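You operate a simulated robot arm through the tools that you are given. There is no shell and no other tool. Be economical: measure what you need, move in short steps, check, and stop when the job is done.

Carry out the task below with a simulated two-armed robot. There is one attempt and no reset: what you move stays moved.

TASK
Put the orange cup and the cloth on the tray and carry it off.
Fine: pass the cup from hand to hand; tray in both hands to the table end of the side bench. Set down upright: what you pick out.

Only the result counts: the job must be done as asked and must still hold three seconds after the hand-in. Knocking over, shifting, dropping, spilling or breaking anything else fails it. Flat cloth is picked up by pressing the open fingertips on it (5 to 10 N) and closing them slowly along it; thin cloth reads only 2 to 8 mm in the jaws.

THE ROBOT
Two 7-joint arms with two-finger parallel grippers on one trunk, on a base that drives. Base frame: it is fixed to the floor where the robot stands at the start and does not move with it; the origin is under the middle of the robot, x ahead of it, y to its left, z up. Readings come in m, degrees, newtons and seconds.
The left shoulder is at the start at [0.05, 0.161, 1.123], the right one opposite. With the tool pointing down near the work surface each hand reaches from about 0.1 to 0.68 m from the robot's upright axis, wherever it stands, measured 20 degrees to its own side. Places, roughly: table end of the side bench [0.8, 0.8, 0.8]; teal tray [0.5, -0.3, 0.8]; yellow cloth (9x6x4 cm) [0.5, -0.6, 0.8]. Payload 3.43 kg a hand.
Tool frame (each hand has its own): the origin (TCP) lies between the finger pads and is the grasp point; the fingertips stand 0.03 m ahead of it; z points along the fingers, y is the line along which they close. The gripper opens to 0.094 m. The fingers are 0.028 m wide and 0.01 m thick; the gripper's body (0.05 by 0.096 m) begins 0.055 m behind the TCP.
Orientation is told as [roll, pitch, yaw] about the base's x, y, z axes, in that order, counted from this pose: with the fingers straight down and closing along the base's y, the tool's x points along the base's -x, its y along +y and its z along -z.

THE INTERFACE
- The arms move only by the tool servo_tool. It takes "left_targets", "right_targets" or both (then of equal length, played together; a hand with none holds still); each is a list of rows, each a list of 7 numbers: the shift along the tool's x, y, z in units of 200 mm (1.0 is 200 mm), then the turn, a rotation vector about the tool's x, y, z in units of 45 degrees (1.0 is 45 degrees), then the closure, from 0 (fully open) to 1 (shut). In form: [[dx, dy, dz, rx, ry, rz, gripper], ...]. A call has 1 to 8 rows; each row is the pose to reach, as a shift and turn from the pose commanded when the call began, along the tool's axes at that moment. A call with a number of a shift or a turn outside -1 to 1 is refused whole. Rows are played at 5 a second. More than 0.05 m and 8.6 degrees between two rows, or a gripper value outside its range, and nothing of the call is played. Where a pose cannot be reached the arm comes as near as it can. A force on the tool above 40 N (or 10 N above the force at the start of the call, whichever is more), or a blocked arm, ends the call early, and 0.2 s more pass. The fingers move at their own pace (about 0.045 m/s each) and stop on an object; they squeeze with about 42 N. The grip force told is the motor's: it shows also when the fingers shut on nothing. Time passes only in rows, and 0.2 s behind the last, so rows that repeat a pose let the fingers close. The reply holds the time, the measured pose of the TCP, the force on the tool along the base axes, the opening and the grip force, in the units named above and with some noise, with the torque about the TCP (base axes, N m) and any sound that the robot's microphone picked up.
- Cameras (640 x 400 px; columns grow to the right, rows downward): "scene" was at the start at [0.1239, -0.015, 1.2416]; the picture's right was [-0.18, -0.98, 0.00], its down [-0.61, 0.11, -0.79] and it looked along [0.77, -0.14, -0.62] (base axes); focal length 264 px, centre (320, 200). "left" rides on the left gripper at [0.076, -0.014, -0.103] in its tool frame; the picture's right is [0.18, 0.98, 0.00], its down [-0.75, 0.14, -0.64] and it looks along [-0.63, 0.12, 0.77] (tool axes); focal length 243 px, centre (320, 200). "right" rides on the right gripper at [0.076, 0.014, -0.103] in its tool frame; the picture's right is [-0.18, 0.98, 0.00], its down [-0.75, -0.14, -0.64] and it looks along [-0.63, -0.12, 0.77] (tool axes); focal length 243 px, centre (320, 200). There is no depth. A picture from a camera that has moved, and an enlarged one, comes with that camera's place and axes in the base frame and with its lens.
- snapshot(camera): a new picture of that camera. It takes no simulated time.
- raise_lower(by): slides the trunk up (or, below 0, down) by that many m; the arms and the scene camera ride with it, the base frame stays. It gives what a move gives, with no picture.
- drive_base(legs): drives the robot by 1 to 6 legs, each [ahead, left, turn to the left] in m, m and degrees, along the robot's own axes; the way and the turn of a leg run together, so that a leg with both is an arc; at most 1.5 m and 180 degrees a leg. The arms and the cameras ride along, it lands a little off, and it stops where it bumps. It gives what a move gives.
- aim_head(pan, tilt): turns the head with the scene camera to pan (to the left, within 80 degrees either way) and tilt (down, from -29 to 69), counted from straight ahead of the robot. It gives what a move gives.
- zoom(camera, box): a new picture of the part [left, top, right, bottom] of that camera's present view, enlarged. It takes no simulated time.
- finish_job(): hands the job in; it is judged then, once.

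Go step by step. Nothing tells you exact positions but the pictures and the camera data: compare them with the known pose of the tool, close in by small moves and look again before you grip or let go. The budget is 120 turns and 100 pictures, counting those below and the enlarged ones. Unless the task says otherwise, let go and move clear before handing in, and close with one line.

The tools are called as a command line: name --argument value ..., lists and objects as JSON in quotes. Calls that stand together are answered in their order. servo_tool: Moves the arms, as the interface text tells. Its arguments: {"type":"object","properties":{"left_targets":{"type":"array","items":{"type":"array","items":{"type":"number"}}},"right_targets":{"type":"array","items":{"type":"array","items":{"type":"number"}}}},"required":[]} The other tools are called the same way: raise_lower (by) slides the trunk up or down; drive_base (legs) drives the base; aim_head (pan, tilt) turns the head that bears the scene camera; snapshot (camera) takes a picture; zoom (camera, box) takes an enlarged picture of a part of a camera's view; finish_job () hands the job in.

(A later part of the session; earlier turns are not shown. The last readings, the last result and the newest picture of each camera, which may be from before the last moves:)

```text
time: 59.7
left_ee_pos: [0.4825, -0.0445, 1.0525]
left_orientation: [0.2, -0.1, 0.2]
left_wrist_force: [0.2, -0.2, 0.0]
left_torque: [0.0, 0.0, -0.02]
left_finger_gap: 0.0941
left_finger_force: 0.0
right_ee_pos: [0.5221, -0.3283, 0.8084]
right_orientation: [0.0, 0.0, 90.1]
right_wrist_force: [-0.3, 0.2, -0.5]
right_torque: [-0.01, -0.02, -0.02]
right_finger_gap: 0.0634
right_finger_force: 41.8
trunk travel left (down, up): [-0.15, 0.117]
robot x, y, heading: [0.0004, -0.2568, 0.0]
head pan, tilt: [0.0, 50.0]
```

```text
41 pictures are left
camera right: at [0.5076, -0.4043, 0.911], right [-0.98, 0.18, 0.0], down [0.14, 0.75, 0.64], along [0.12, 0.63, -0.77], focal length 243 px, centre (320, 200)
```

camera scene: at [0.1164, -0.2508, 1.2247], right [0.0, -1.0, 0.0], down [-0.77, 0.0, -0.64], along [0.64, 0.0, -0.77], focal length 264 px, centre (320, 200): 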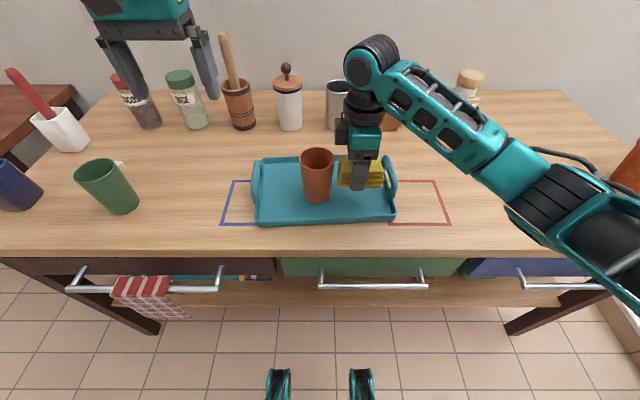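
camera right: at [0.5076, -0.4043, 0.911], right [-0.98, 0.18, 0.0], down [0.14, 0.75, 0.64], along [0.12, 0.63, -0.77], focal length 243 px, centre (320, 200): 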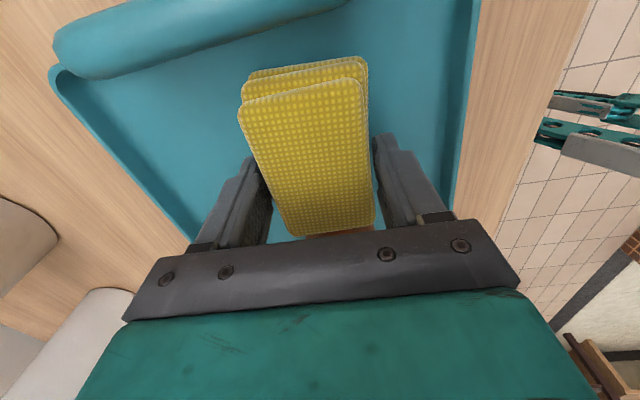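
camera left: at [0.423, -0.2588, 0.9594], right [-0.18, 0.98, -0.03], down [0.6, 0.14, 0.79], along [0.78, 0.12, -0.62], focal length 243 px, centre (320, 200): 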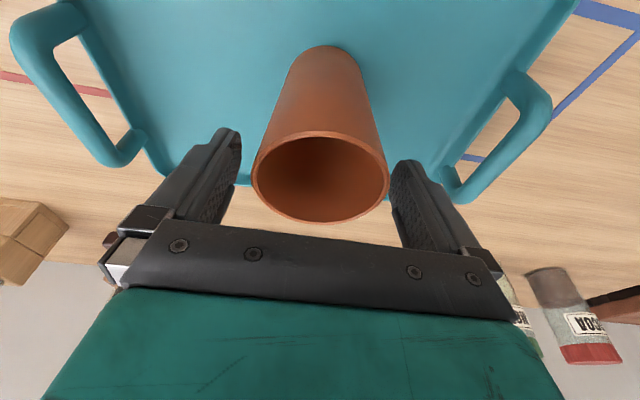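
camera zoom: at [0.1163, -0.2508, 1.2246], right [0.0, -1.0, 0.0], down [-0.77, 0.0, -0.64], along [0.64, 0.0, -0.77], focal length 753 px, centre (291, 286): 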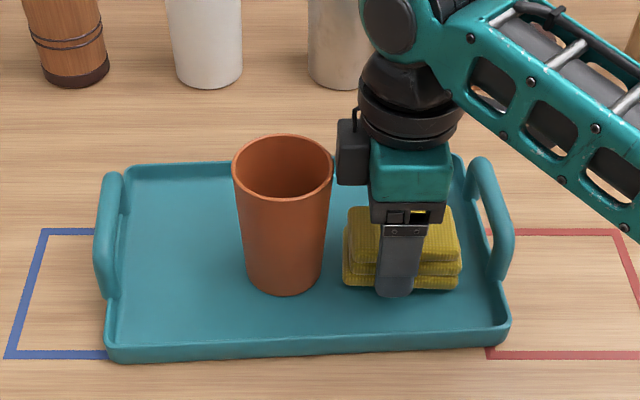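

The cloth is just above the tray floor. I lower it the last few millimetres and release.

servo_tool --right_targets '[[0, 0, 0.015, 0, 0, 0, 1], [0, 0, 0.03, 0, 0, 0, 1]]'

```text
time: 60.3
left_ee_pos: [0.481, -0.0455, 1.0532]
left_orientation: [0.1, 0.0, 0.1]
left_wrist_force: [0.4, 0.8, -0.1]
left_torque: [-0.02, -0.01, -0.01]
left_finger_gap: 0.0938
left_finger_force: 0.1
right_ee_pos: [0.5222, -0.3287, 0.8024]
right_orientation: [0.0, 0.0, 90.1]
right_wrist_force: [0.7, 0.3, -0.4]
right_torque: [0.0, -0.01, 0.01]
right_finger_gap: 0.0634
right_finger_force: 41.6
trunk travel left (down, up): [-0.15, 0.117]
robot x, y, heading: [-0.0015, -0.2488, -0.0]
head pan, tilt: [0.0, 50.0]
```

servo_tool --right_targets '[[0, 0, 0.01, 0, 0, 0, 1], [0, 0, 0.01, 0, 0, 0, 0.6], [0, 0, 0.01, 0, 0, 0, 0.4], [0, 0, 0.01, 0, 0, 0, 0.2], [0, 0, 0.01, 0, 0, 0, 0.1], [0, 0, 0.01, 0, 0, 0, 0.1]]'

servo_tool --right_targets '[[0, 0, -0.1, 0, 0, 0, 0.1], [0, 0, -0.25, 0, 0, 0, 0.1], [0, 0, -0.45, 0, 0, 0, 0.1], [0, 0, -0.65, 0, 0, 0, 0.1], [0, 0, -0.85, 0, 0, 0, 0], [0.2, 0, -1, 0, 0, 0, 0], [0.4, 0, -1, 0, 0, 0, 0]]'

zoom --camera "scene" --box '[230, 100, 430, 240]'

```text
time: 61.7
left_ee_pos: [0.4813, -0.0444, 1.0541]
left_orientation: [0.2, -0.1, 0.2]
left_wrist_force: [-0.5, -0.3, -0.3]
left_torque: [0.0, 0.0, 0.0]
left_finger_gap: 0.094
left_finger_force: 0.0
right_ee_pos: [0.5216, -0.3288, 0.8004]
right_orientation: [0.1, -0.1, 90.1]
right_wrist_force: [0.2, 0.8, 0.5]
right_torque: [0.0, -0.02, 0.02]
right_finger_gap: 0.0847
right_finger_force: 0.1
trunk travel left (down, up): [-0.15, 0.117]
robot x, y, heading: [0.0009, -0.2528, 0.1]
head pan, tilt: [0.0, 50.0]
```

```text
time: 63.3
left_ee_pos: [0.4824, -0.044, 1.0534]
left_orientation: [0.2, 0.0, 0.1]
left_wrist_force: [0.4, -0.3, 0.1]
left_torque: [0.0, 0.04, -0.01]
left_finger_gap: 0.094
left_finger_force: 0.0
right_ee_pos: [0.5206, -0.4089, 1.0013]
right_orientation: [0.0, -0.1, 90.2]
right_wrist_force: [-0.5, 0.2, 0.3]
right_torque: [0.03, -0.01, -0.01]
right_finger_gap: 0.0942
right_finger_force: 0.0
trunk travel left (down, up): [-0.15, 0.117]
robot x, y, heading: [-0.002, -0.2519, 0.2]
head pan, tilt: [0.0, 50.0]
```

```text
2.86 times, centred on (330, 170) of scene
camera zoom: at [0.1162, -0.2512, 1.2246], right [0.0, -1.0, 0.0], down [-0.77, 0.0, -0.64], along [0.64, 0.0, -0.77], focal length 753 px, centre (291, 286)
```

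zoom: 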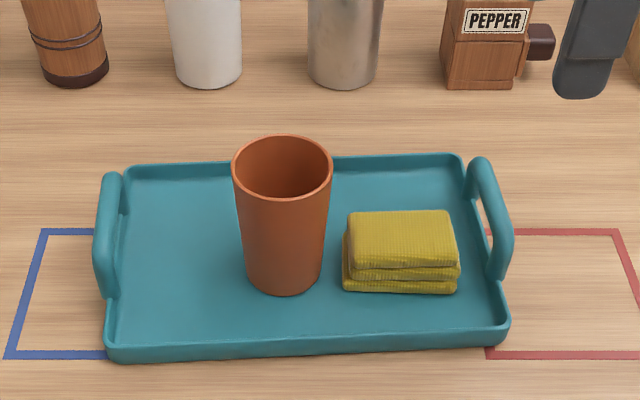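

Both items sit well on the tray. I turn the right wrist back so both hands can grip the handle bars, closing along y.

servo_tool --right_targets '[[0, 0, 0, 0, 0, 0.167, 0], [0, 0, 0, 0, 0, 0.333, 0], [0, 0, 0, 0, 0, 0.5, 0], [0, 0, 0, 0, 0, 0.667, 0], [0, 0, 0, 0, 0, 0.833, 0], [0, 0, 0, 0, 0, 1, 0]]' --left_targets '[[-0.03, -0.06, 0, 0, 0, 0, 0], [-0.07, -0.12, 0, 0, 0, 0, 0], [-0.1, -0.18, 0.05, 0, 0, 0, 0], [-0.14, -0.24, 0.1, 0, 0, 0, 0], [-0.17, -0.3, 0.15, 0, 0, 0, 0], [-0.19, -0.35, 0.2, 0, 0, 0, 0]]'

servo_tool --right_targets '[[0, 0, 0, 0, 0, 0.167, 0], [0, 0, 0, 0, 0, 0.333, 0], [0, 0, 0, 0, 0, 0.5, 0], [0, 0, 0, 0, 0, 0.667, 0], [0, 0, 0, 0, 0, 0.833, 0], [0, 0, 0, 0, 0, 1, 0]]'

snapshot --camera "right"

snapshot --camera "left"

```text
time: 64.7
left_ee_pos: [0.519, -0.114, 1.0112]
left_orientation: [0.4, 0.0, 0.1]
left_wrist_force: [0.3, -0.6, -0.2]
left_torque: [-0.02, 0.01, 0.02]
left_finger_gap: 0.0942
left_finger_force: 0.0
right_ee_pos: [0.5216, -0.4083, 0.9995]
right_orientation: [0.0, 0.0, 45.0]
right_wrist_force: [-0.2, -0.5, 0.0]
right_torque: [0.01, 0.0, -0.02]
right_finger_gap: 0.094
right_finger_force: 0.1
trunk travel left (down, up): [-0.15, 0.117]
robot x, y, heading: [0.004, -0.2516, 0.2]
head pan, tilt: [0.0, 50.0]
```

```text
time: 66.1
left_ee_pos: [0.5198, -0.114, 1.0131]
left_orientation: [0.2, 0.0, 0.2]
left_wrist_force: [-0.4, 0.3, -0.3]
left_torque: [0.0, 0.0, 0.01]
left_finger_gap: 0.0942
left_finger_force: 0.0
right_ee_pos: [0.5214, -0.4075, 1.0]
right_orientation: [-0.1, 0.0, 0.0]
right_wrist_force: [-0.3, 0.2, -0.9]
right_torque: [0.04, -0.03, 0.0]
right_finger_gap: 0.094
right_finger_force: 0.1
trunk travel left (down, up): [-0.15, 0.117]
robot x, y, heading: [0.0026, -0.2511, -0.0]
head pan, tilt: [0.0, 50.0]
```

```text
39 pictures are left
camera right: at [0.4452, -0.3936, 1.1035], right [0.18, 0.98, 0.0], down [0.75, -0.14, 0.64], along [0.63, -0.12, -0.77], focal length 243 px, centre (320, 200)
```

right: 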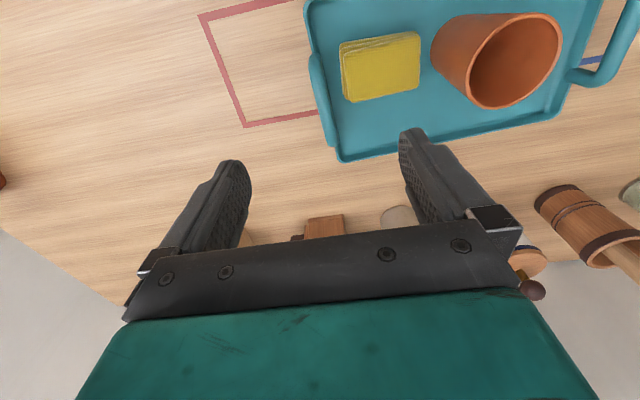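

```text
38 pictures are left
camera left: at [0.4431, -0.1282, 1.1137], right [-0.19, 0.98, 0.0], down [0.75, 0.14, 0.64], along [0.63, 0.12, -0.77], focal length 243 px, centre (320, 200)
```

left: 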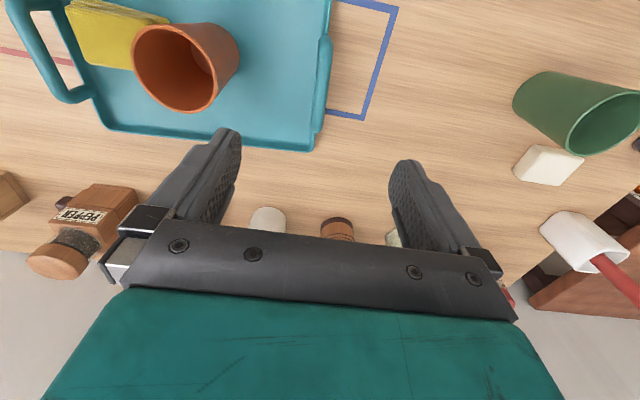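

The bars run near left [0.522, -0.110] and right [0.537, -0.4085] at z ≈ 0.815, with the tray turned about 3°. I lower both hands, partly closed, to just above the bars.

servo_tool --left_targets '[[-0.002, 0.004, 0.143, 0, 0, -0.013, 0.1], [-0.004, 0.008, 0.286, 0, 0, -0.027, 0.2], [-0.006, 0.012, 0.429, 0, 0, -0.04, 0.36], [-0.008, 0.016, 0.572, 0, 0, -0.053, 0.36], [-0.01, 0.02, 0.715, 0, 0, -0.067, 0.36]]' --right_targets '[[-0.016, -0.001, 0.13, 0, 0, -0.013, 0.2], [-0.032, -0.002, 0.26, 0, 0, -0.027, 0.4], [-0.048, -0.003, 0.39, 0, 0, -0.04, 0.57], [-0.064, -0.004, 0.52, 0, 0, -0.053, 0.57], [-0.078, -0.005, 0.65, 0, 0, -0.067, 0.57]]'

snapshot --camera "scene"

snapshot --camera "right"

snapshot --camera "left"

```text
time: 67.3
left_ee_pos: [0.5212, -0.1111, 0.8693]
left_orientation: [0.2, 0.0, 3.1]
left_wrist_force: [-0.3, 0.2, 0.1]
left_torque: [0.01, 0.02, -0.01]
left_finger_gap: 0.06
left_finger_force: 0.1
right_ee_pos: [0.5384, -0.4099, 0.8691]
right_orientation: [-0.1, 0.0, 3.1]
right_wrist_force: [0.9, 0.3, 0.3]
right_torque: [-0.03, 0.01, 0.02]
right_finger_gap: 0.0404
right_finger_force: 0.1
trunk travel left (down, up): [-0.15, 0.117]
robot x, y, heading: [0.0015, -0.2477, -0.1]
head pan, tilt: [0.0, 50.0]
```

```text
37 pictures are left
camera scene: at [0.1165, -0.2508, 1.2247], right [0.0, -1.0, 0.0], down [-0.77, 0.0, -0.64], along [0.64, 0.0, -0.77], focal length 264 px, centre (320, 200)
```

scene: 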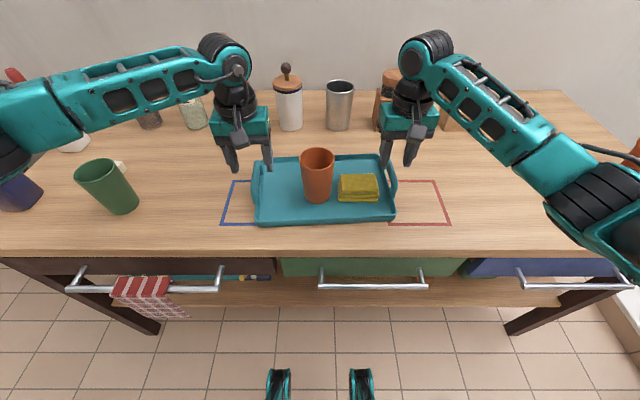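

```text
36 pictures are left
camera right: at [0.4609, -0.3987, 0.9725], right [0.13, 0.99, 0.0], down [0.76, -0.1, 0.64], along [0.64, -0.08, -0.77], focal length 243 px, centre (320, 200)
```

right: 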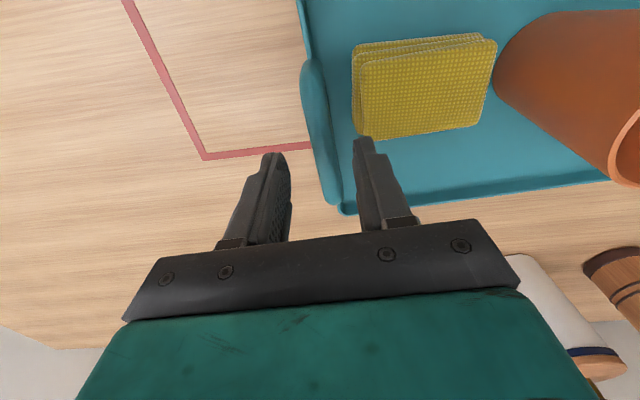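

```text
35 pictures are left
camera left: at [0.4462, -0.129, 0.9714], right [-0.24, 0.97, 0.0], down [0.74, 0.18, 0.64], along [0.62, 0.16, -0.77], focal length 243 px, centre (320, 200)
```

left: 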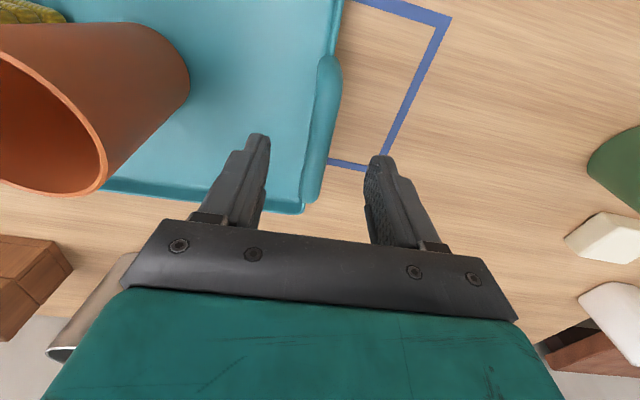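

Both are aligned within a few millimetres. I make small corrections and go down over the bars.

servo_tool --left_targets '[[0, 0, 0, 0, 0, 0, 0.36], [0, 0.005, 0.08, 0, 0, 0, 0.36], [0, 0.005, 0.16, 0, 0, 0, 0.36], [0, 0.005, 0.235, 0, 0, 0, 0.36]]' --right_targets '[[-0.06, 0.018, 0, 0, 0, 0, 0.61], [-0.06, 0.018, 0.07, 0, 0, 0, 0.61], [-0.06, 0.018, 0.14, 0, 0, 0, 0.61], [-0.06, 0.018, 0.215, 0, 0, 0, 0.61]]'

snapshot --camera "right"

snapshot --camera "left"

zoom --camera "scene" --box '[210, 90, 430, 240]'

```text
time: 68.3
left_ee_pos: [0.5195, -0.1098, 0.8248]
left_orientation: [0.1, -0.2, 3.2]
left_wrist_force: [0.1, 0.6, 0.1]
left_torque: [0.02, 0.01, 0.01]
left_finger_gap: 0.0602
left_finger_force: 0.2
right_ee_pos: [0.5491, -0.4043, 0.8337]
right_orientation: [0.2, -0.9, 3.1]
right_wrist_force: [-3.9, -2.8, 33.7]
right_torque: [0.72, 0.35, 0.11]
right_finger_gap: 0.0349
right_finger_force: 0.1
trunk travel left (down, up): [-0.15, 0.117]
robot x, y, heading: [-0.0001, -0.2502, -0.0]
head pan, tilt: [0.0, 50.0]
```

```text
34 pictures are left
camera right: at [0.4708, -0.3951, 0.9366], right [0.13, 0.99, 0.01], down [0.75, -0.1, 0.65], along [0.65, -0.08, -0.76], focal length 243 px, centre (320, 200)
```

right: 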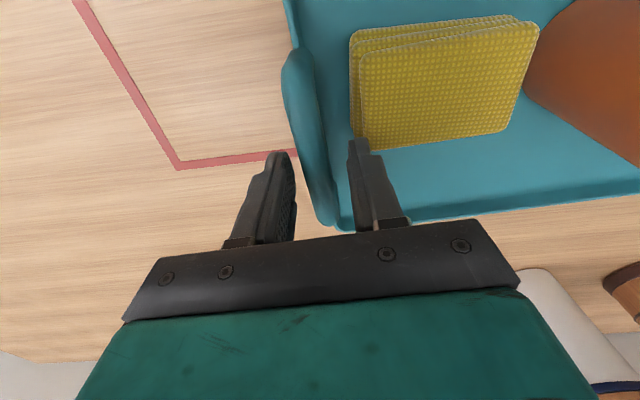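

```text
33 pictures are left
camera left: at [0.444, -0.1278, 0.9259], right [-0.24, 0.97, 0.0], down [0.74, 0.18, 0.64], along [0.63, 0.15, -0.76], focal length 243 px, centre (320, 200)
```

left: 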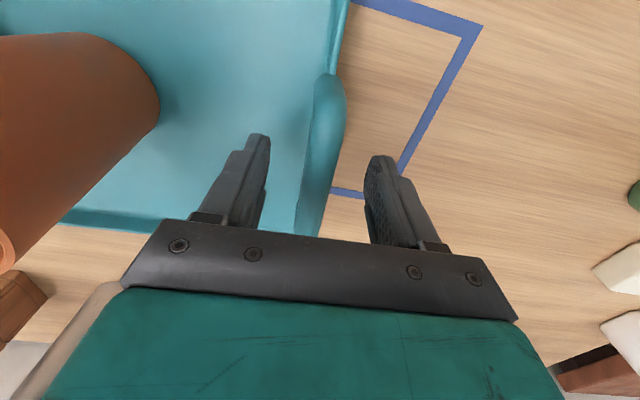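

```text
2.67 times, centred on (320, 165) of scene
camera zoom: at [0.1133, -0.2504, 1.2258], right [0.0, -1.0, 0.0], down [-0.76, 0.0, -0.65], along [0.65, 0.0, -0.76], focal length 703 px, centre (320, 293)
```

zoom: 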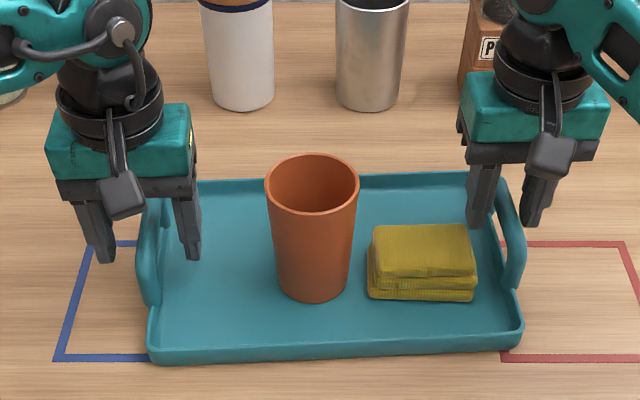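

The right inner fingertip touched the edge of the cloth. I lift a little, narrow the gap, shift 8 mm toward the back of the bar and go down again.

servo_tool --right_targets '[[0, 0, -0.1, 0, 0, 0, 0.61], [-0.045, -0.007, -0.1, 0, 0, 0, 0.71], [-0.045, -0.007, -0.1, 0, 0, 0, 0.71]]'

servo_tool --right_targets '[[0, 0, 0.05, 0, 0, 0, 0.71], [0, 0, 0.1, 0, 0, 0, 0.71]]'

snapshot --camera "right"

```text
time: 69.1
left_ee_pos: [0.5215, -0.1095, 0.8225]
left_orientation: [0.2, 0.0, 3.1]
left_wrist_force: [0.4, -0.2, 0.7]
left_torque: [0.01, -0.01, -0.01]
left_finger_gap: 0.0603
left_finger_force: 0.1
right_ee_pos: [0.5579, -0.4062, 0.8479]
right_orientation: [0.0, 0.1, 3.1]
right_wrist_force: [-0.8, -0.8, 0.1]
right_torque: [-0.01, -0.01, -0.02]
right_finger_gap: 0.0273
right_finger_force: 0.1
trunk travel left (down, up): [-0.15, 0.117]
robot x, y, heading: [0.0022, -0.2538, 0.1]
head pan, tilt: [0.0, 50.0]
```

```text
time: 69.7
left_ee_pos: [0.5228, -0.1098, 0.8212]
left_orientation: [0.2, 0.0, 3.1]
left_wrist_force: [0.2, -0.5, 1.1]
left_torque: [0.02, -0.01, -0.02]
left_finger_gap: 0.0603
left_finger_force: 0.1
right_ee_pos: [0.5578, -0.4068, 0.8269]
right_orientation: [0.0, -0.1, 3.1]
right_wrist_force: [-0.3, -0.7, -0.9]
right_torque: [-0.01, 0.0, 0.01]
right_finger_gap: 0.0272
right_finger_force: 0.1
trunk travel left (down, up): [-0.15, 0.117]
robot x, y, heading: [0.0002, -0.2519, 0.2]
head pan, tilt: [0.0, 50.0]
```

```text
31 pictures are left
camera right: at [0.4809, -0.3956, 0.9302], right [0.13, 0.99, 0.0], down [0.76, -0.1, 0.64], along [0.64, -0.08, -0.77], focal length 243 px, centre (320, 200)
```

right: 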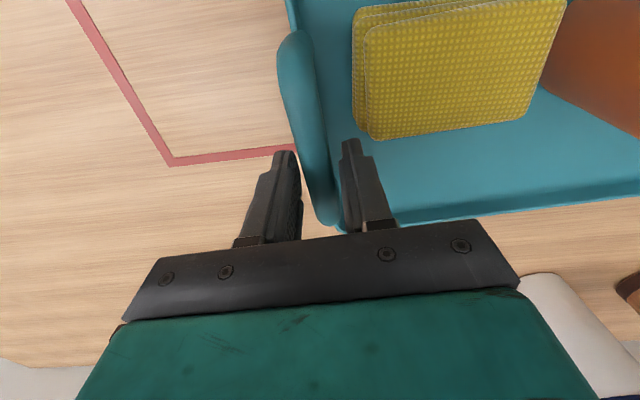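

The fingers are around both bars without contact. I close both hands.

servo_tool --left_targets '[[0, 0, 0, 0, 0, 0, 0.36], [0, 0, 0, 0, 0, 0, 0.6], [0, 0, 0, 0, 0, 0, 0.8], [0, 0, 0, 0, 0, 0, 1], [0, 0, 0, 0, 0, 0, 1], [0, 0, 0, 0, 0, 0, 1]]' --right_targets '[[0, 0, 0.03, 0, 0, 0, 0.71], [0, 0, 0.03, 0, 0, 0, 0.75], [0, 0, 0.03, 0, 0, 0, 0.85], [0, 0, 0.03, 0, 0, 0, 1], [0, 0, 0.03, 0, 0, 0, 1], [0, 0, 0.03, 0, 0, 0, 1]]'

zoom --camera "scene" --box '[210, 90, 430, 240]'

```text
time: 71.1
left_ee_pos: [0.5213, -0.1103, 0.8207]
left_orientation: [0.2, 0.1, 3.1]
left_wrist_force: [3.1, -7.2, 0.1]
left_torque: [0.02, 0.12, 0.27]
left_finger_gap: 0.0195
left_finger_force: 41.6
right_ee_pos: [0.558, -0.4046, 0.821]
right_orientation: [0.1, 0.0, 3.3]
right_wrist_force: [-2.6, 7.7, 1.2]
right_torque: [0.01, -0.13, 0.21]
right_finger_gap: 0.0195
right_finger_force: 42.0
trunk travel left (down, up): [-0.15, 0.117]
robot x, y, heading: [-0.0009, -0.2508, 0.1]
head pan, tilt: [0.0, 50.0]
```

```text
2.67 times, centred on (320, 165) of scene
camera zoom: at [0.1163, -0.2508, 1.2246], right [0.0, -1.0, 0.0], down [-0.77, 0.0, -0.64], along [0.64, 0.0, -0.77], focal length 703 px, centre (320, 293)
```

zoom: 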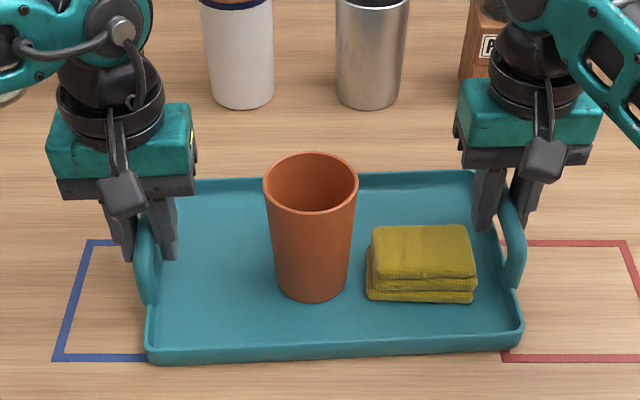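

Both bars are gripped (19.5 mm, 42 N). I lift the tray with the trunk and check that it stays level.

raise_lower --by 0.03

zoom --camera "scene" --box '[210, 90, 430, 240]'

```text
time: 71.8
left_ee_pos: [0.522, -0.1103, 0.8516]
left_orientation: [0.1, 0.0, 3.1]
left_wrist_force: [3.1, -12.2, -1.1]
left_torque: [-0.04, 0.09, 0.32]
left_finger_gap: 0.0196
left_finger_force: 42.1
right_ee_pos: [0.5587, -0.4049, 0.8522]
right_orientation: [0.1, -0.1, 3.2]
right_wrist_force: [-2.8, 11.9, -2.1]
right_torque: [0.03, -0.14, 0.18]
right_finger_gap: 0.0195
right_finger_force: 42.4
trunk travel left (down, up): [-0.18, 0.087]
robot x, y, heading: [-0.001, -0.2495, 0.0]
head pan, tilt: [0.0, 50.0]
```

```text
2.67 times, centred on (320, 165) of scene
camera zoom: at [0.1167, -0.2507, 1.2546], right [0.0, -1.0, 0.0], down [-0.77, 0.0, -0.64], along [0.64, 0.0, -0.77], focal length 703 px, centre (320, 293)
```

zoom: 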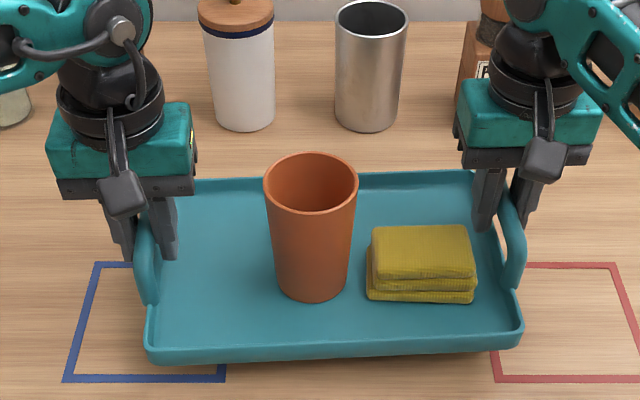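

The tray lifts level with everything stable. I raise it further and back away from the table, then look at the bench.

raise_lower --by 0.07

drive_base --legs '[[-0.2, 0, 0], [-0.2, 0, 0]]'

aim_head --pan 45 --tilt 25

snapshot --camera "scene"

```text
time: 72.9
left_ee_pos: [0.5217, -0.1101, 0.9224]
left_orientation: [0.1, 0.0, 3.1]
left_wrist_force: [4.4, -16.4, -1.1]
left_torque: [-0.03, -0.03, 0.3]
left_finger_gap: 0.0199
left_finger_force: 41.7
right_ee_pos: [0.558, -0.4034, 0.9213]
right_orientation: [0.2, 0.1, 3.2]
right_wrist_force: [-3.1, 16.3, -1.4]
right_torque: [-0.01, 0.01, 0.19]
right_finger_gap: 0.0198
right_finger_force: 42.4
trunk travel left (down, up): [-0.25, 0.017]
robot x, y, heading: [0.0015, -0.2519, 0.2]
head pan, tilt: [0.0, 50.0]
```

```text
time: 75.7
left_ee_pos: [0.1204, -0.1091, 0.9218]
left_orientation: [0.1, -0.1, 3.1]
left_wrist_force: [3.5, -17.2, -1.5]
left_torque: [-0.01, -0.03, 0.26]
left_finger_gap: 0.0195
left_finger_force: 41.9
right_ee_pos: [0.1559, -0.4051, 0.9214]
right_orientation: [0.2, -0.1, 3.4]
right_wrist_force: [-3.2, 17.8, -1.8]
right_torque: [0.0, -0.05, 0.14]
right_finger_gap: 0.0196
right_finger_force: 41.9
trunk travel left (down, up): [-0.25, 0.017]
robot x, y, heading: [-0.3999, -0.2512, 0.0]
head pan, tilt: [0.0, 50.0]
```

```text
time: 76.8
left_ee_pos: [0.122, -0.1103, 0.9226]
left_orientation: [0.1, -0.1, 3.2]
left_wrist_force: [1.0, -0.9, -0.7]
left_torque: [0.01, 0.0, 0.17]
left_finger_gap: 0.0193
left_finger_force: 41.3
right_ee_pos: [0.1581, -0.4049, 0.9213]
right_orientation: [0.2, 0.2, 3.3]
right_wrist_force: [-1.5, 0.5, -1.3]
right_torque: [0.01, -0.03, 0.09]
right_finger_gap: 0.0193
right_finger_force: 42.1
trunk travel left (down, up): [-0.25, 0.017]
robot x, y, heading: [-0.4016, -0.2554, 0.1]
head pan, tilt: [45.0, 25.0]
```

```text
28 pictures are left
camera scene: at [-0.2958, -0.1862, 1.3621], right [0.71, -0.71, 0.0], down [-0.3, -0.3, -0.91], along [0.64, 0.64, -0.42], focal length 264 px, centre (320, 200)
```

scene: 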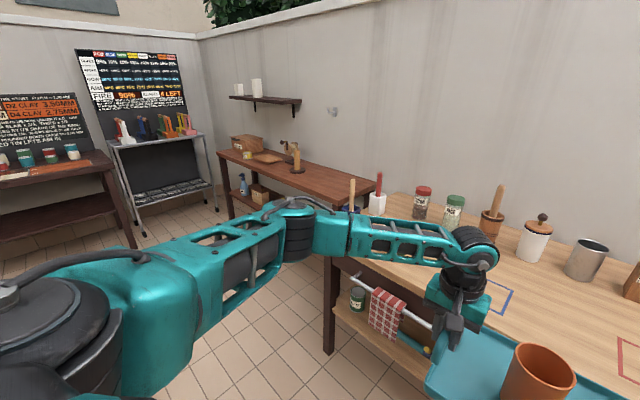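

The bench runs from about y 0.6 to 1.9 with x from 0.63 to 0.97, and its table end is clear. I drive left in two legs at this distance and look again.

drive_base --legs '[[0, 0.55, 0], [0, 0.5, 0]]'

aim_head --pan 0 --tilt 28

snapshot --camera "scene"

```text
time: 86.7
left_ee_pos: [0.1186, 0.9421, 0.9213]
left_orientation: [0.1, -0.1, 3.2]
left_wrist_force: [1.8, -1.9, -1.8]
left_torque: [-0.02, -0.04, 0.22]
left_finger_gap: 0.0195
left_finger_force: 41.4
right_ee_pos: [0.154, 0.6486, 0.9212]
right_orientation: [0.2, 0.1, 3.3]
right_wrist_force: [-1.6, 2.4, -0.8]
right_torque: [0.03, -0.01, 0.12]
right_finger_gap: 0.0196
right_finger_force: 42.4
trunk travel left (down, up): [-0.25, 0.017]
robot x, y, heading: [-0.399, 0.7964, 0.2]
head pan, tilt: [45.0, 25.0]
```

```text
time: 87.8
left_ee_pos: [0.1178, 0.9409, 0.9215]
left_orientation: [0.1, -0.1, 3.2]
left_wrist_force: [0.4, -0.1, -0.8]
left_torque: [0.03, -0.01, 0.22]
left_finger_gap: 0.0197
left_finger_force: 41.9
right_ee_pos: [0.154, 0.6475, 0.9221]
right_orientation: [0.2, 0.2, 3.3]
right_wrist_force: [-0.3, -0.6, -2.7]
right_torque: [0.01, -0.01, 0.06]
right_finger_gap: 0.0196
right_finger_force: 41.5
trunk travel left (down, up): [-0.25, 0.017]
robot x, y, heading: [-0.4044, 0.7977, 0.2]
head pan, tilt: [0.0, 28.0]
```

```text
27 pictures are left
camera scene: at [-0.2734, 0.801, 1.3573], right [0.0, -1.0, 0.0], down [-0.47, 0.0, -0.88], along [0.88, 0.0, -0.47], focal length 264 px, centre (320, 200)
```

scene: 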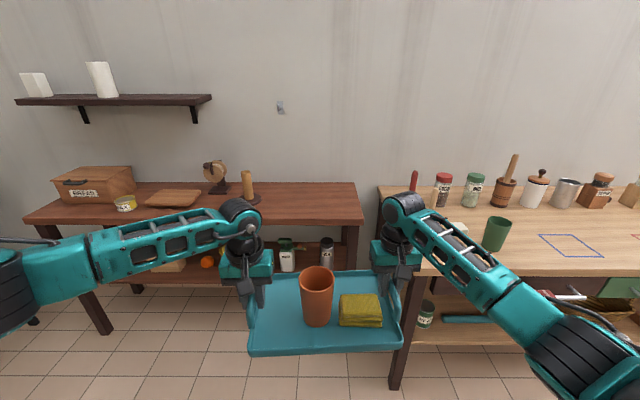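

The bench end is free from about y 0.63 to 1.05. My concern is the right elbow passing the utensil holders on the table's left edge, so I aim for tray y ≈ 0.84 and stop midway to check.

drive_base --legs '[[0, 0.05, 0], [0.3, 0, 0]]'

aim_head --pan -40 --tilt 35

snapshot --camera "scene"

aim_head --pan 0 --tilt 35

snapshot --camera "scene"

```text
time: 90.5
left_ee_pos: [0.4138, 0.9941, 0.9207]
left_orientation: [0.0, 0.0, 3.4]
left_wrist_force: [0.5, -0.9, -1.0]
left_torque: [0.04, -0.02, 0.22]
left_finger_gap: 0.0194
left_finger_force: 41.9
right_ee_pos: [0.4508, 0.7, 0.9202]
right_orientation: [0.2, 0.1, 3.5]
right_wrist_force: [-1.2, 0.8, -1.9]
right_torque: [0.02, -0.02, 0.12]
right_finger_gap: 0.0195
right_finger_force: 42.3
trunk travel left (down, up): [-0.25, 0.017]
robot x, y, heading: [-0.1072, 0.852, 0.2]
head pan, tilt: [0.0, 28.0]
```

```text
time: 91.6
left_ee_pos: [0.4129, 0.9938, 0.9222]
left_orientation: [0.2, -0.1, 3.4]
left_wrist_force: [0.3, -0.3, -2.2]
left_torque: [-0.01, -0.02, 0.22]
left_finger_gap: 0.0196
left_finger_force: 42.2
right_ee_pos: [0.4509, 0.6995, 0.9207]
right_orientation: [0.3, 0.1, 3.6]
right_wrist_force: [-0.6, -0.6, -0.8]
right_torque: [-0.01, -0.05, 0.09]
right_finger_gap: 0.0193
right_finger_force: 42.3
trunk travel left (down, up): [-0.25, 0.017]
robot x, y, heading: [-0.108, 0.8516, 0.0]
head pan, tilt: [-40.0, 35.0]
```

```text
26 pictures are left
camera scene: at [-0.0003, 0.7953, 1.3464], right [-0.64, -0.77, 0.0], down [-0.44, 0.37, -0.82], along [0.63, -0.52, -0.57], focal length 264 px, centre (320, 200)
```

scene: 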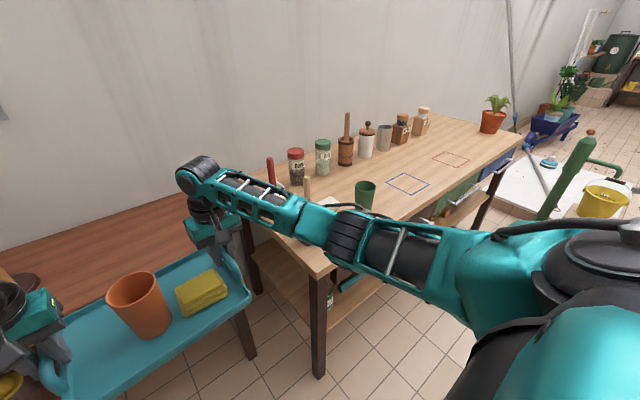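

```text
time: 92.7
left_ee_pos: [0.4143, 0.9952, 0.9221]
left_orientation: [0.1, -0.1, 3.4]
left_wrist_force: [1.6, -0.6, -1.0]
left_torque: [-0.01, -0.1, 0.18]
left_finger_gap: 0.0194
left_finger_force: 41.8
right_ee_pos: [0.451, 0.7007, 0.9209]
right_orientation: [0.2, 0.1, 3.5]
right_wrist_force: [-2.6, -1.0, -1.0]
right_torque: [0.01, 0.07, 0.1]
right_finger_gap: 0.0196
right_finger_force: 41.6
trunk travel left (down, up): [-0.25, 0.017]
robot x, y, heading: [-0.1106, 0.8526, 0.4]
head pan, tilt: [0.0, 35.0]
```

```text
25 pictures are left
camera scene: at [0.0199, 0.8519, 1.3463], right [0.01, -1.0, 0.0], down [-0.57, 0.0, -0.82], along [0.82, 0.0, -0.57], focal length 264 px, centre (320, 200)
```

scene: 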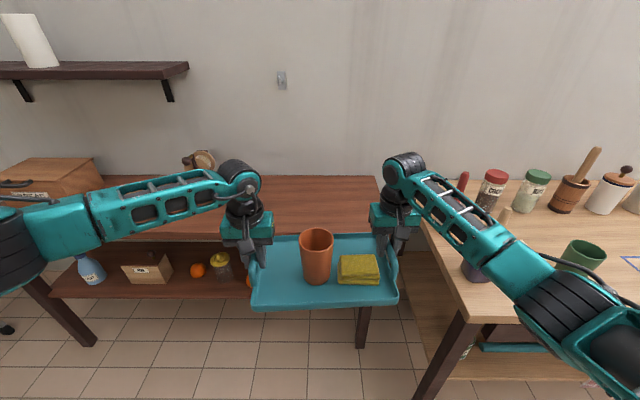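

Triangulating two views puts the right elbow at about z 1.12 and well left of the table, so it clears the utensils. The bench top is at about z 0.80 and its near end at y 0.63. I continue in, shifting slightly right.

drive_base --legs '[[0, -0.03, 0], [0.22, 0, 0]]'

aim_head --pan 0 --tilt 42

snapshot --camera "scene"

snapshot --camera "left"

snapshot --camera "right"

```text
time: 94.9
left_ee_pos: [0.6343, 0.9665, 0.9216]
left_orientation: [0.1, -0.1, 3.4]
left_wrist_force: [1.8, 0.3, -1.9]
left_torque: [0.03, 0.04, 0.19]
left_finger_gap: 0.0195
left_finger_force: 41.6
right_ee_pos: [0.6713, 0.6718, 0.9207]
right_orientation: [0.2, 0.1, 3.5]
right_wrist_force: [-1.1, -0.4, -0.9]
right_torque: [0.03, -0.04, 0.12]
right_finger_gap: 0.0195
right_finger_force: 41.8
trunk travel left (down, up): [-0.25, 0.017]
robot x, y, heading: [0.1126, 0.8247, 0.5]
head pan, tilt: [0.0, 35.0]
```

```text
time: 95.6
left_ee_pos: [0.6345, 0.9658, 0.9224]
left_orientation: [0.1, 0.0, 3.5]
left_wrist_force: [0.7, 0.7, -1.5]
left_torque: [0.0, 0.09, 0.18]
left_finger_gap: 0.0196
left_finger_force: 41.9
right_ee_pos: [0.6715, 0.6723, 0.9212]
right_orientation: [0.2, 0.2, 3.4]
right_wrist_force: [-1.6, 0.6, -1.1]
right_torque: [-0.01, -0.08, 0.11]
right_finger_gap: 0.0197
right_finger_force: 41.9
trunk travel left (down, up): [-0.25, 0.017]
robot x, y, heading: [0.1144, 0.8229, 0.4]
head pan, tilt: [0.0, 42.0]
```

```text
24 pictures are left
camera scene: at [0.2357, 0.8234, 1.3359], right [0.01, -1.0, 0.0], down [-0.67, 0.0, -0.74], along [0.74, 0.01, -0.67], focal length 264 px, centre (320, 200)
```

scene: 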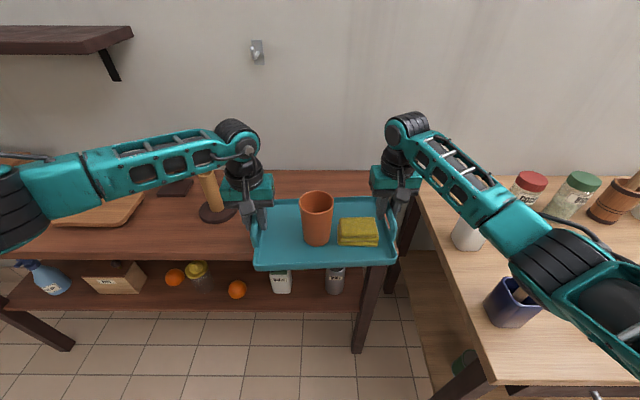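

```text
23 pictures are left
camera left: at [0.5582, 0.9476, 1.0239], right [-0.24, 0.97, 0.0], down [0.74, 0.18, 0.64], along [0.62, 0.16, -0.77], focal length 243 px, centre (320, 200)
```

left: 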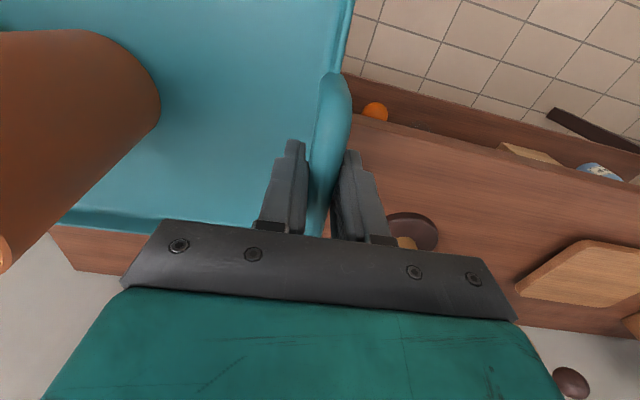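

```text
22 pictures are left
camera right: at [0.594, 0.6812, 1.0245], right [0.12, 0.99, 0.0], down [0.76, -0.1, 0.64], along [0.64, -0.08, -0.77], focal length 243 px, centre (320, 200)
```

right: 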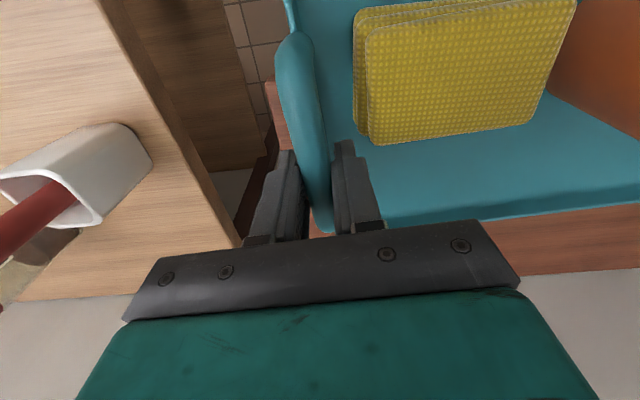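

The bench's near corner is at about [0.64, 0.63] and the pestle stand starts at y ≈ 1.09, so there is room. I drive the last 0.15 m.

drive_base --legs '[[0.15, 0, 0]]'

snapshot --camera "scene"

snapshot --camera "right"

```text
time: 97.0
left_ee_pos: [0.7854, 0.9671, 0.9221]
left_orientation: [0.1, 0.0, 3.4]
left_wrist_force: [1.2, -0.7, -0.9]
left_torque: [0.02, -0.09, 0.2]
left_finger_gap: 0.0194
left_finger_force: 42.4
right_ee_pos: [0.822, 0.6727, 0.9208]
right_orientation: [0.2, 0.1, 3.5]
right_wrist_force: [-0.5, 0.7, -1.7]
right_torque: [-0.03, 0.06, 0.07]
right_finger_gap: 0.0198
right_finger_force: 41.9
trunk travel left (down, up): [-0.25, 0.017]
robot x, y, heading: [0.2644, 0.8242, 0.5]
head pan, tilt: [0.0, 42.0]
```

```text
21 pictures are left
camera scene: at [0.3866, 0.8243, 1.3357], right [0.01, -1.0, 0.0], down [-0.67, 0.0, -0.74], along [0.74, 0.0, -0.67], focal length 264 px, centre (320, 200)
```

scene: 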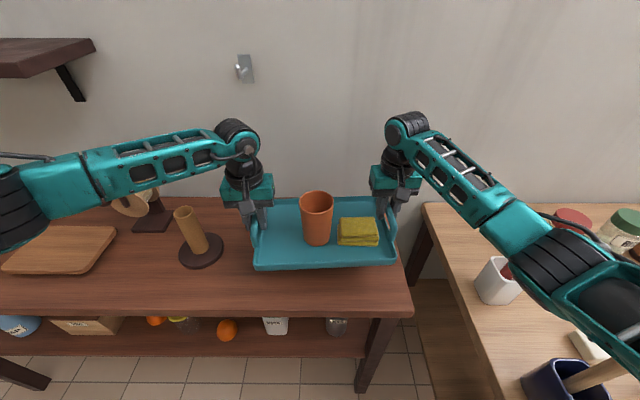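

```text
20 pictures are left
camera right: at [0.7446, 0.682, 1.0241], right [0.12, 0.99, 0.0], down [0.76, -0.1, 0.64], along [0.64, -0.08, -0.77], focal length 243 px, centre (320, 200)
```

right: 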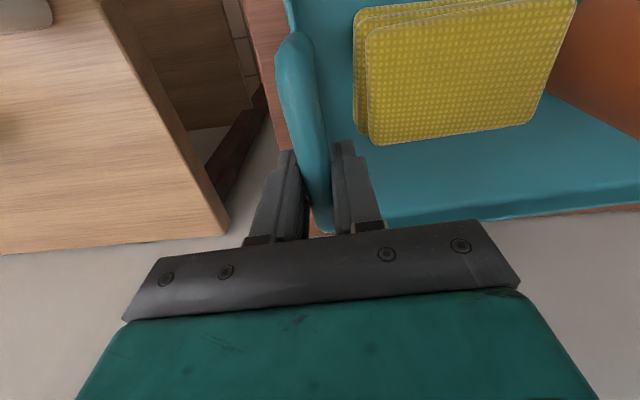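

The tray hovers over the bench end. I lower it with the trunk and check the force as I go.

raise_lower --by -0.04

zoom --camera "scene" --box '[220, 160, 440, 320]'

```text
time: 97.8
left_ee_pos: [0.7835, 0.9677, 0.8825]
left_orientation: [0.1, -0.1, 3.4]
left_wrist_force: [1.0, -1.5, -1.3]
left_torque: [0.01, 0.03, 0.18]
left_finger_gap: 0.0196
left_finger_force: 42.0
right_ee_pos: [0.8217, 0.6726, 0.8808]
right_orientation: [0.2, 0.1, 3.5]
right_wrist_force: [-1.3, 0.0, -1.3]
right_torque: [0.02, -0.12, 0.06]
right_finger_gap: 0.0196
right_finger_force: 42.1
trunk travel left (down, up): [-0.21, 0.057]
robot x, y, heading: [0.2628, 0.824, 0.6]
head pan, tilt: [0.0, 42.0]
```

```text
2.50 times, centred on (330, 240) of scene
camera zoom: at [0.3856, 0.8243, 1.2959], right [0.01, -1.0, 0.0], down [-0.67, 0.0, -0.74], along [0.74, 0.0, -0.67], focal length 659 px, centre (295, 100)
```

zoom: 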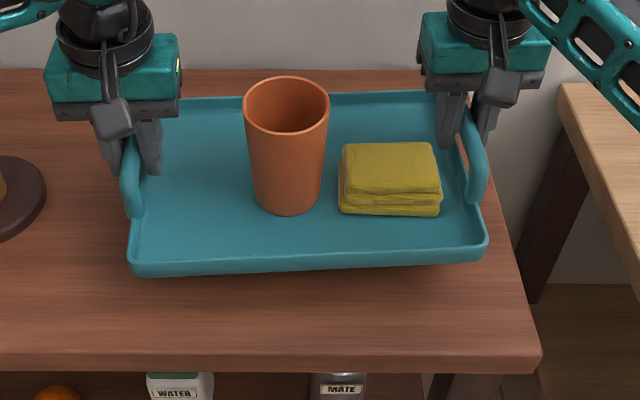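

raise_lower --by -0.015

raise_lower --by -0.008

```text
time: 98.4
left_ee_pos: [0.7837, 0.967, 0.8671]
left_orientation: [0.0, -0.1, 3.4]
left_wrist_force: [0.9, 0.6, -1.7]
left_torque: [-0.04, -0.08, 0.16]
left_finger_gap: 0.0197
left_finger_force: 42.4
right_ee_pos: [0.82, 0.6732, 0.8653]
right_orientation: [0.2, 0.1, 3.5]
right_wrist_force: [-1.2, -0.2, -1.1]
right_torque: [0.02, 0.04, 0.07]
right_finger_gap: 0.0197
right_finger_force: 41.6
trunk travel left (down, up): [-0.195, 0.072]
robot x, y, heading: [0.2616, 0.8215, 0.4]
head pan, tilt: [0.0, 42.0]
```

```text
time: 99.0
left_ee_pos: [0.7842, 0.9667, 0.8589]
left_orientation: [0.1, -0.1, 3.4]
left_wrist_force: [0.8, 0.2, -1.6]
left_torque: [-0.03, -0.12, 0.18]
left_finger_gap: 0.0193
left_finger_force: 42.0
right_ee_pos: [0.8213, 0.672, 0.8591]
right_orientation: [0.3, 0.1, 3.5]
right_wrist_force: [-1.1, -0.2, -1.6]
right_torque: [0.01, 0.08, 0.03]
right_finger_gap: 0.0194
right_finger_force: 41.5
trunk travel left (down, up): [-0.187, 0.08]
robot x, y, heading: [0.2624, 0.8239, -0.0]
head pan, tilt: [0.0, 42.0]
```

No contact yet. I continue in small steps.

raise_lower --by -0.008

zoom --camera "scene" --box '[220, 160, 440, 320]'

```text
time: 99.6
left_ee_pos: [0.7846, 0.9669, 0.8505]
left_orientation: [0.2, -0.1, 3.4]
left_wrist_force: [0.3, 0.8, -1.2]
left_torque: [-0.01, -0.11, 0.18]
left_finger_gap: 0.0198
left_finger_force: 42.3
right_ee_pos: [0.8204, 0.6721, 0.8512]
right_orientation: [0.2, 0.1, 3.6]
right_wrist_force: [-0.7, 0.1, -1.4]
right_torque: [-0.04, 0.02, 0.1]
right_finger_gap: 0.0198
right_finger_force: 41.7
trunk travel left (down, up): [-0.179, 0.088]
robot x, y, heading: [0.2596, 0.8208, 0.3]
head pan, tilt: [0.0, 42.0]
```

```text
2.50 times, centred on (330, 240) of scene
camera zoom: at [0.3856, 0.8243, 1.2648], right [0.01, -1.0, 0.0], down [-0.67, 0.0, -0.74], along [0.74, 0.0, -0.67], focal length 659 px, centre (295, 100)
```

zoom: 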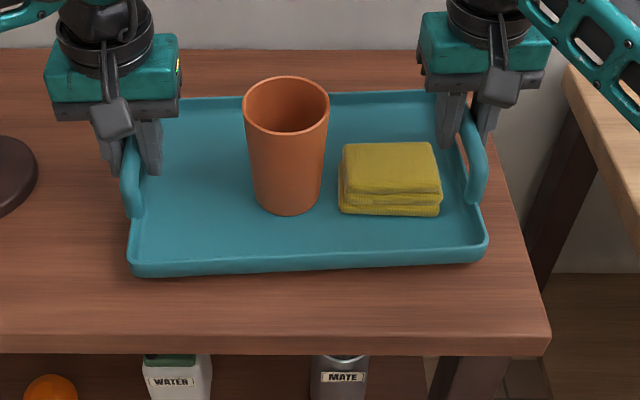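

The parallax suggests the bench is nearer z 0.76. I keep lowering carefully.

raise_lower --by -0.012

raise_lower --by -0.008

```text
time: 100.2
left_ee_pos: [0.7845, 0.9667, 0.8425]
left_orientation: [-0.1, -0.3, 3.4]
left_wrist_force: [2.0, 2.3, 14.3]
left_torque: [-0.06, 1.15, 0.12]
left_finger_gap: 0.0195
left_finger_force: 41.8
right_ee_pos: [0.8217, 0.6733, 0.8406]
right_orientation: [0.3, -0.2, 3.5]
right_wrist_force: [1.6, -1.9, 13.5]
right_torque: [-0.1, 1.16, 0.1]
right_finger_gap: 0.0199
right_finger_force: 42.1
trunk travel left (down, up): [-0.167, 0.1]
robot x, y, heading: [0.2599, 0.8212, 0.3]
head pan, tilt: [0.0, 42.0]
```

```text
time: 100.7
left_ee_pos: [0.783, 0.9671, 0.839]
left_orientation: [-0.1, -0.8, 3.4]
left_wrist_force: [1.5, 6.0, 33.4]
left_torque: [0.01, -0.13, 0.1]
left_finger_gap: 0.0196
left_finger_force: 41.6
right_ee_pos: [0.8202, 0.6721, 0.8377]
right_orientation: [0.2, -0.8, 3.5]
right_wrist_force: [3.7, -3.8, 32.4]
right_torque: [-0.02, -0.07, 0.05]
right_finger_gap: 0.0199
right_finger_force: 42.0
trunk travel left (down, up): [-0.159, 0.108]
robot x, y, heading: [0.2647, 0.8196, 0.4]
head pan, tilt: [0.0, 42.0]
```

It is down flat on the bench. I relieve the pressure by 5 mm and look before opening.

raise_lower --by 0.006

zoom --camera "scene" --box '[220, 160, 440, 320]'

```text
time: 101.3
left_ee_pos: [0.7838, 0.9665, 0.8391]
left_orientation: [0.1, -0.3, 3.4]
left_wrist_force: [6.2, 3.0, 13.1]
left_torque: [0.09, -1.14, 0.18]
left_finger_gap: 0.0195
left_finger_force: 42.0
right_ee_pos: [0.82, 0.6725, 0.8367]
right_orientation: [0.1, -0.1, 3.6]
right_wrist_force: [4.1, -2.6, 13.9]
right_torque: [0.07, -1.02, 0.09]
right_finger_gap: 0.0197
right_finger_force: 41.9
trunk travel left (down, up): [-0.165, 0.102]
robot x, y, heading: [0.2655, 0.8196, 0.7]
head pan, tilt: [0.0, 42.0]
```

```text
2.50 times, centred on (330, 240) of scene
camera zoom: at [0.3837, 0.8244, 1.2508], right [0.01, -1.0, 0.0], down [-0.67, 0.0, -0.74], along [0.74, 0.0, -0.67], focal length 659 px, centre (295, 100)
```

zoom: 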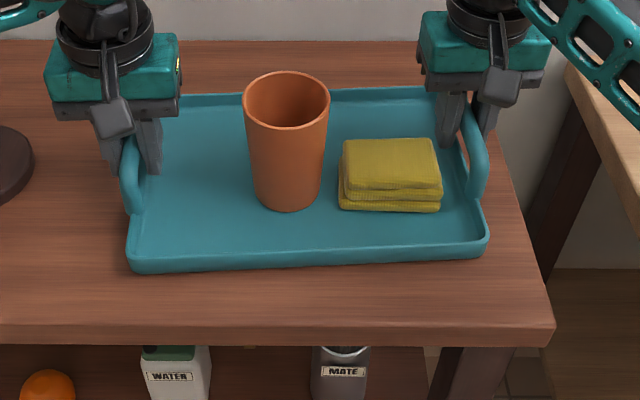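

The tray rests on the bench with the cup and cloth in place. I open both hands, the right one only as far as the cloth allows.

servo_tool --left_targets '[[0, 0, 0, 0, 0, 0, 0.75], [0, 0, 0, 0, 0, 0, 0.6], [0, 0, 0, 0, 0, 0, 0.5], [0, 0, 0, 0, 0, 0, 0.5]]' --right_targets '[[0, 0, 0, 0, 0, 0, 0.75], [0, 0, 0, 0, 0, 0, 0.71], [0, 0, 0, 0, 0, 0, 0.7], [0, 0, 0, 0, 0, 0, 0.7]]'

servo_tool --left_targets '[[0, 0, -0.04, 0, 0, 0, 0.5], [0, 0, -0.1, 0, 0, 0, 0.5], [0, 0, -0.2, 0, 0, 0, 0.5], [0, 0, -0.35, 0, 0, 0, 0.5], [0, 0, -0.5, 0, 0, 0, 0.5]]' --right_targets '[[0, 0, -0.04, 0, 0, 0, 0.7], [0, 0, -0.1, 0, 0, 0, 0.7], [0, 0, -0.2, 0, 0, 0, 0.7], [0, 0, -0.35, 0, 0, 0, 0.7], [0, 0, -0.5, 0, 0, 0, 0.7]]'

snapshot --camera "scene"

```text
time: 102.3
left_ee_pos: [0.7841, 0.967, 0.8371]
left_orientation: [0.1, -0.1, 3.4]
left_wrist_force: [0.2, 0.2, 0.0]
left_torque: [-0.03, 0.01, -0.01]
left_finger_gap: 0.0467
left_finger_force: 0.1
right_ee_pos: [0.8205, 0.6719, 0.8364]
right_orientation: [0.2, 0.1, 3.5]
right_wrist_force: [0.7, 0.3, 0.5]
right_torque: [0.01, 0.01, -0.01]
right_finger_gap: 0.0283
right_finger_force: 0.0
trunk travel left (down, up): [-0.165, 0.102]
robot x, y, heading: [0.2636, 0.8223, 0.4]
head pan, tilt: [0.0, 42.0]
```

```text
time: 103.5
left_ee_pos: [0.7822, 0.967, 0.9372]
left_orientation: [0.1, 0.0, 3.5]
left_wrist_force: [1.1, -0.4, 0.3]
left_torque: [-0.02, 0.03, -0.02]
left_finger_gap: 0.0469
left_finger_force: 0.1
right_ee_pos: [0.8199, 0.6718, 0.9367]
right_orientation: [0.1, 0.1, 3.7]
right_wrist_force: [0.3, 0.2, 0.2]
right_torque: [-0.01, 0.02, -0.01]
right_finger_gap: 0.0281
right_finger_force: 0.1
trunk travel left (down, up): [-0.165, 0.102]
robot x, y, heading: [0.2653, 0.8203, 0.4]
head pan, tilt: [0.0, 42.0]
```

```text
16 pictures are left
camera scene: at [0.3852, 0.8241, 1.2509], right [0.01, -1.0, 0.0], down [-0.67, 0.0, -0.74], along [0.74, 0.0, -0.67], focal length 264 px, centre (320, 200)
```

scene: 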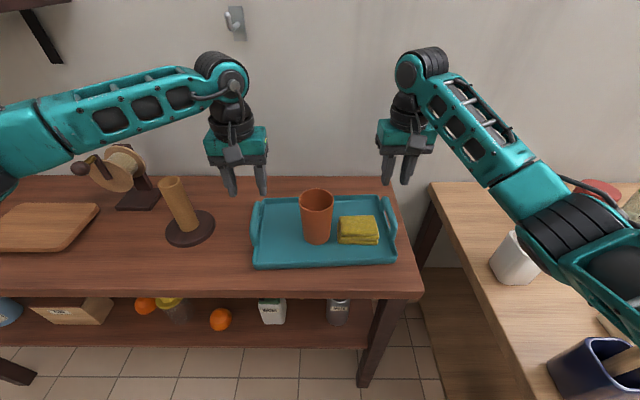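

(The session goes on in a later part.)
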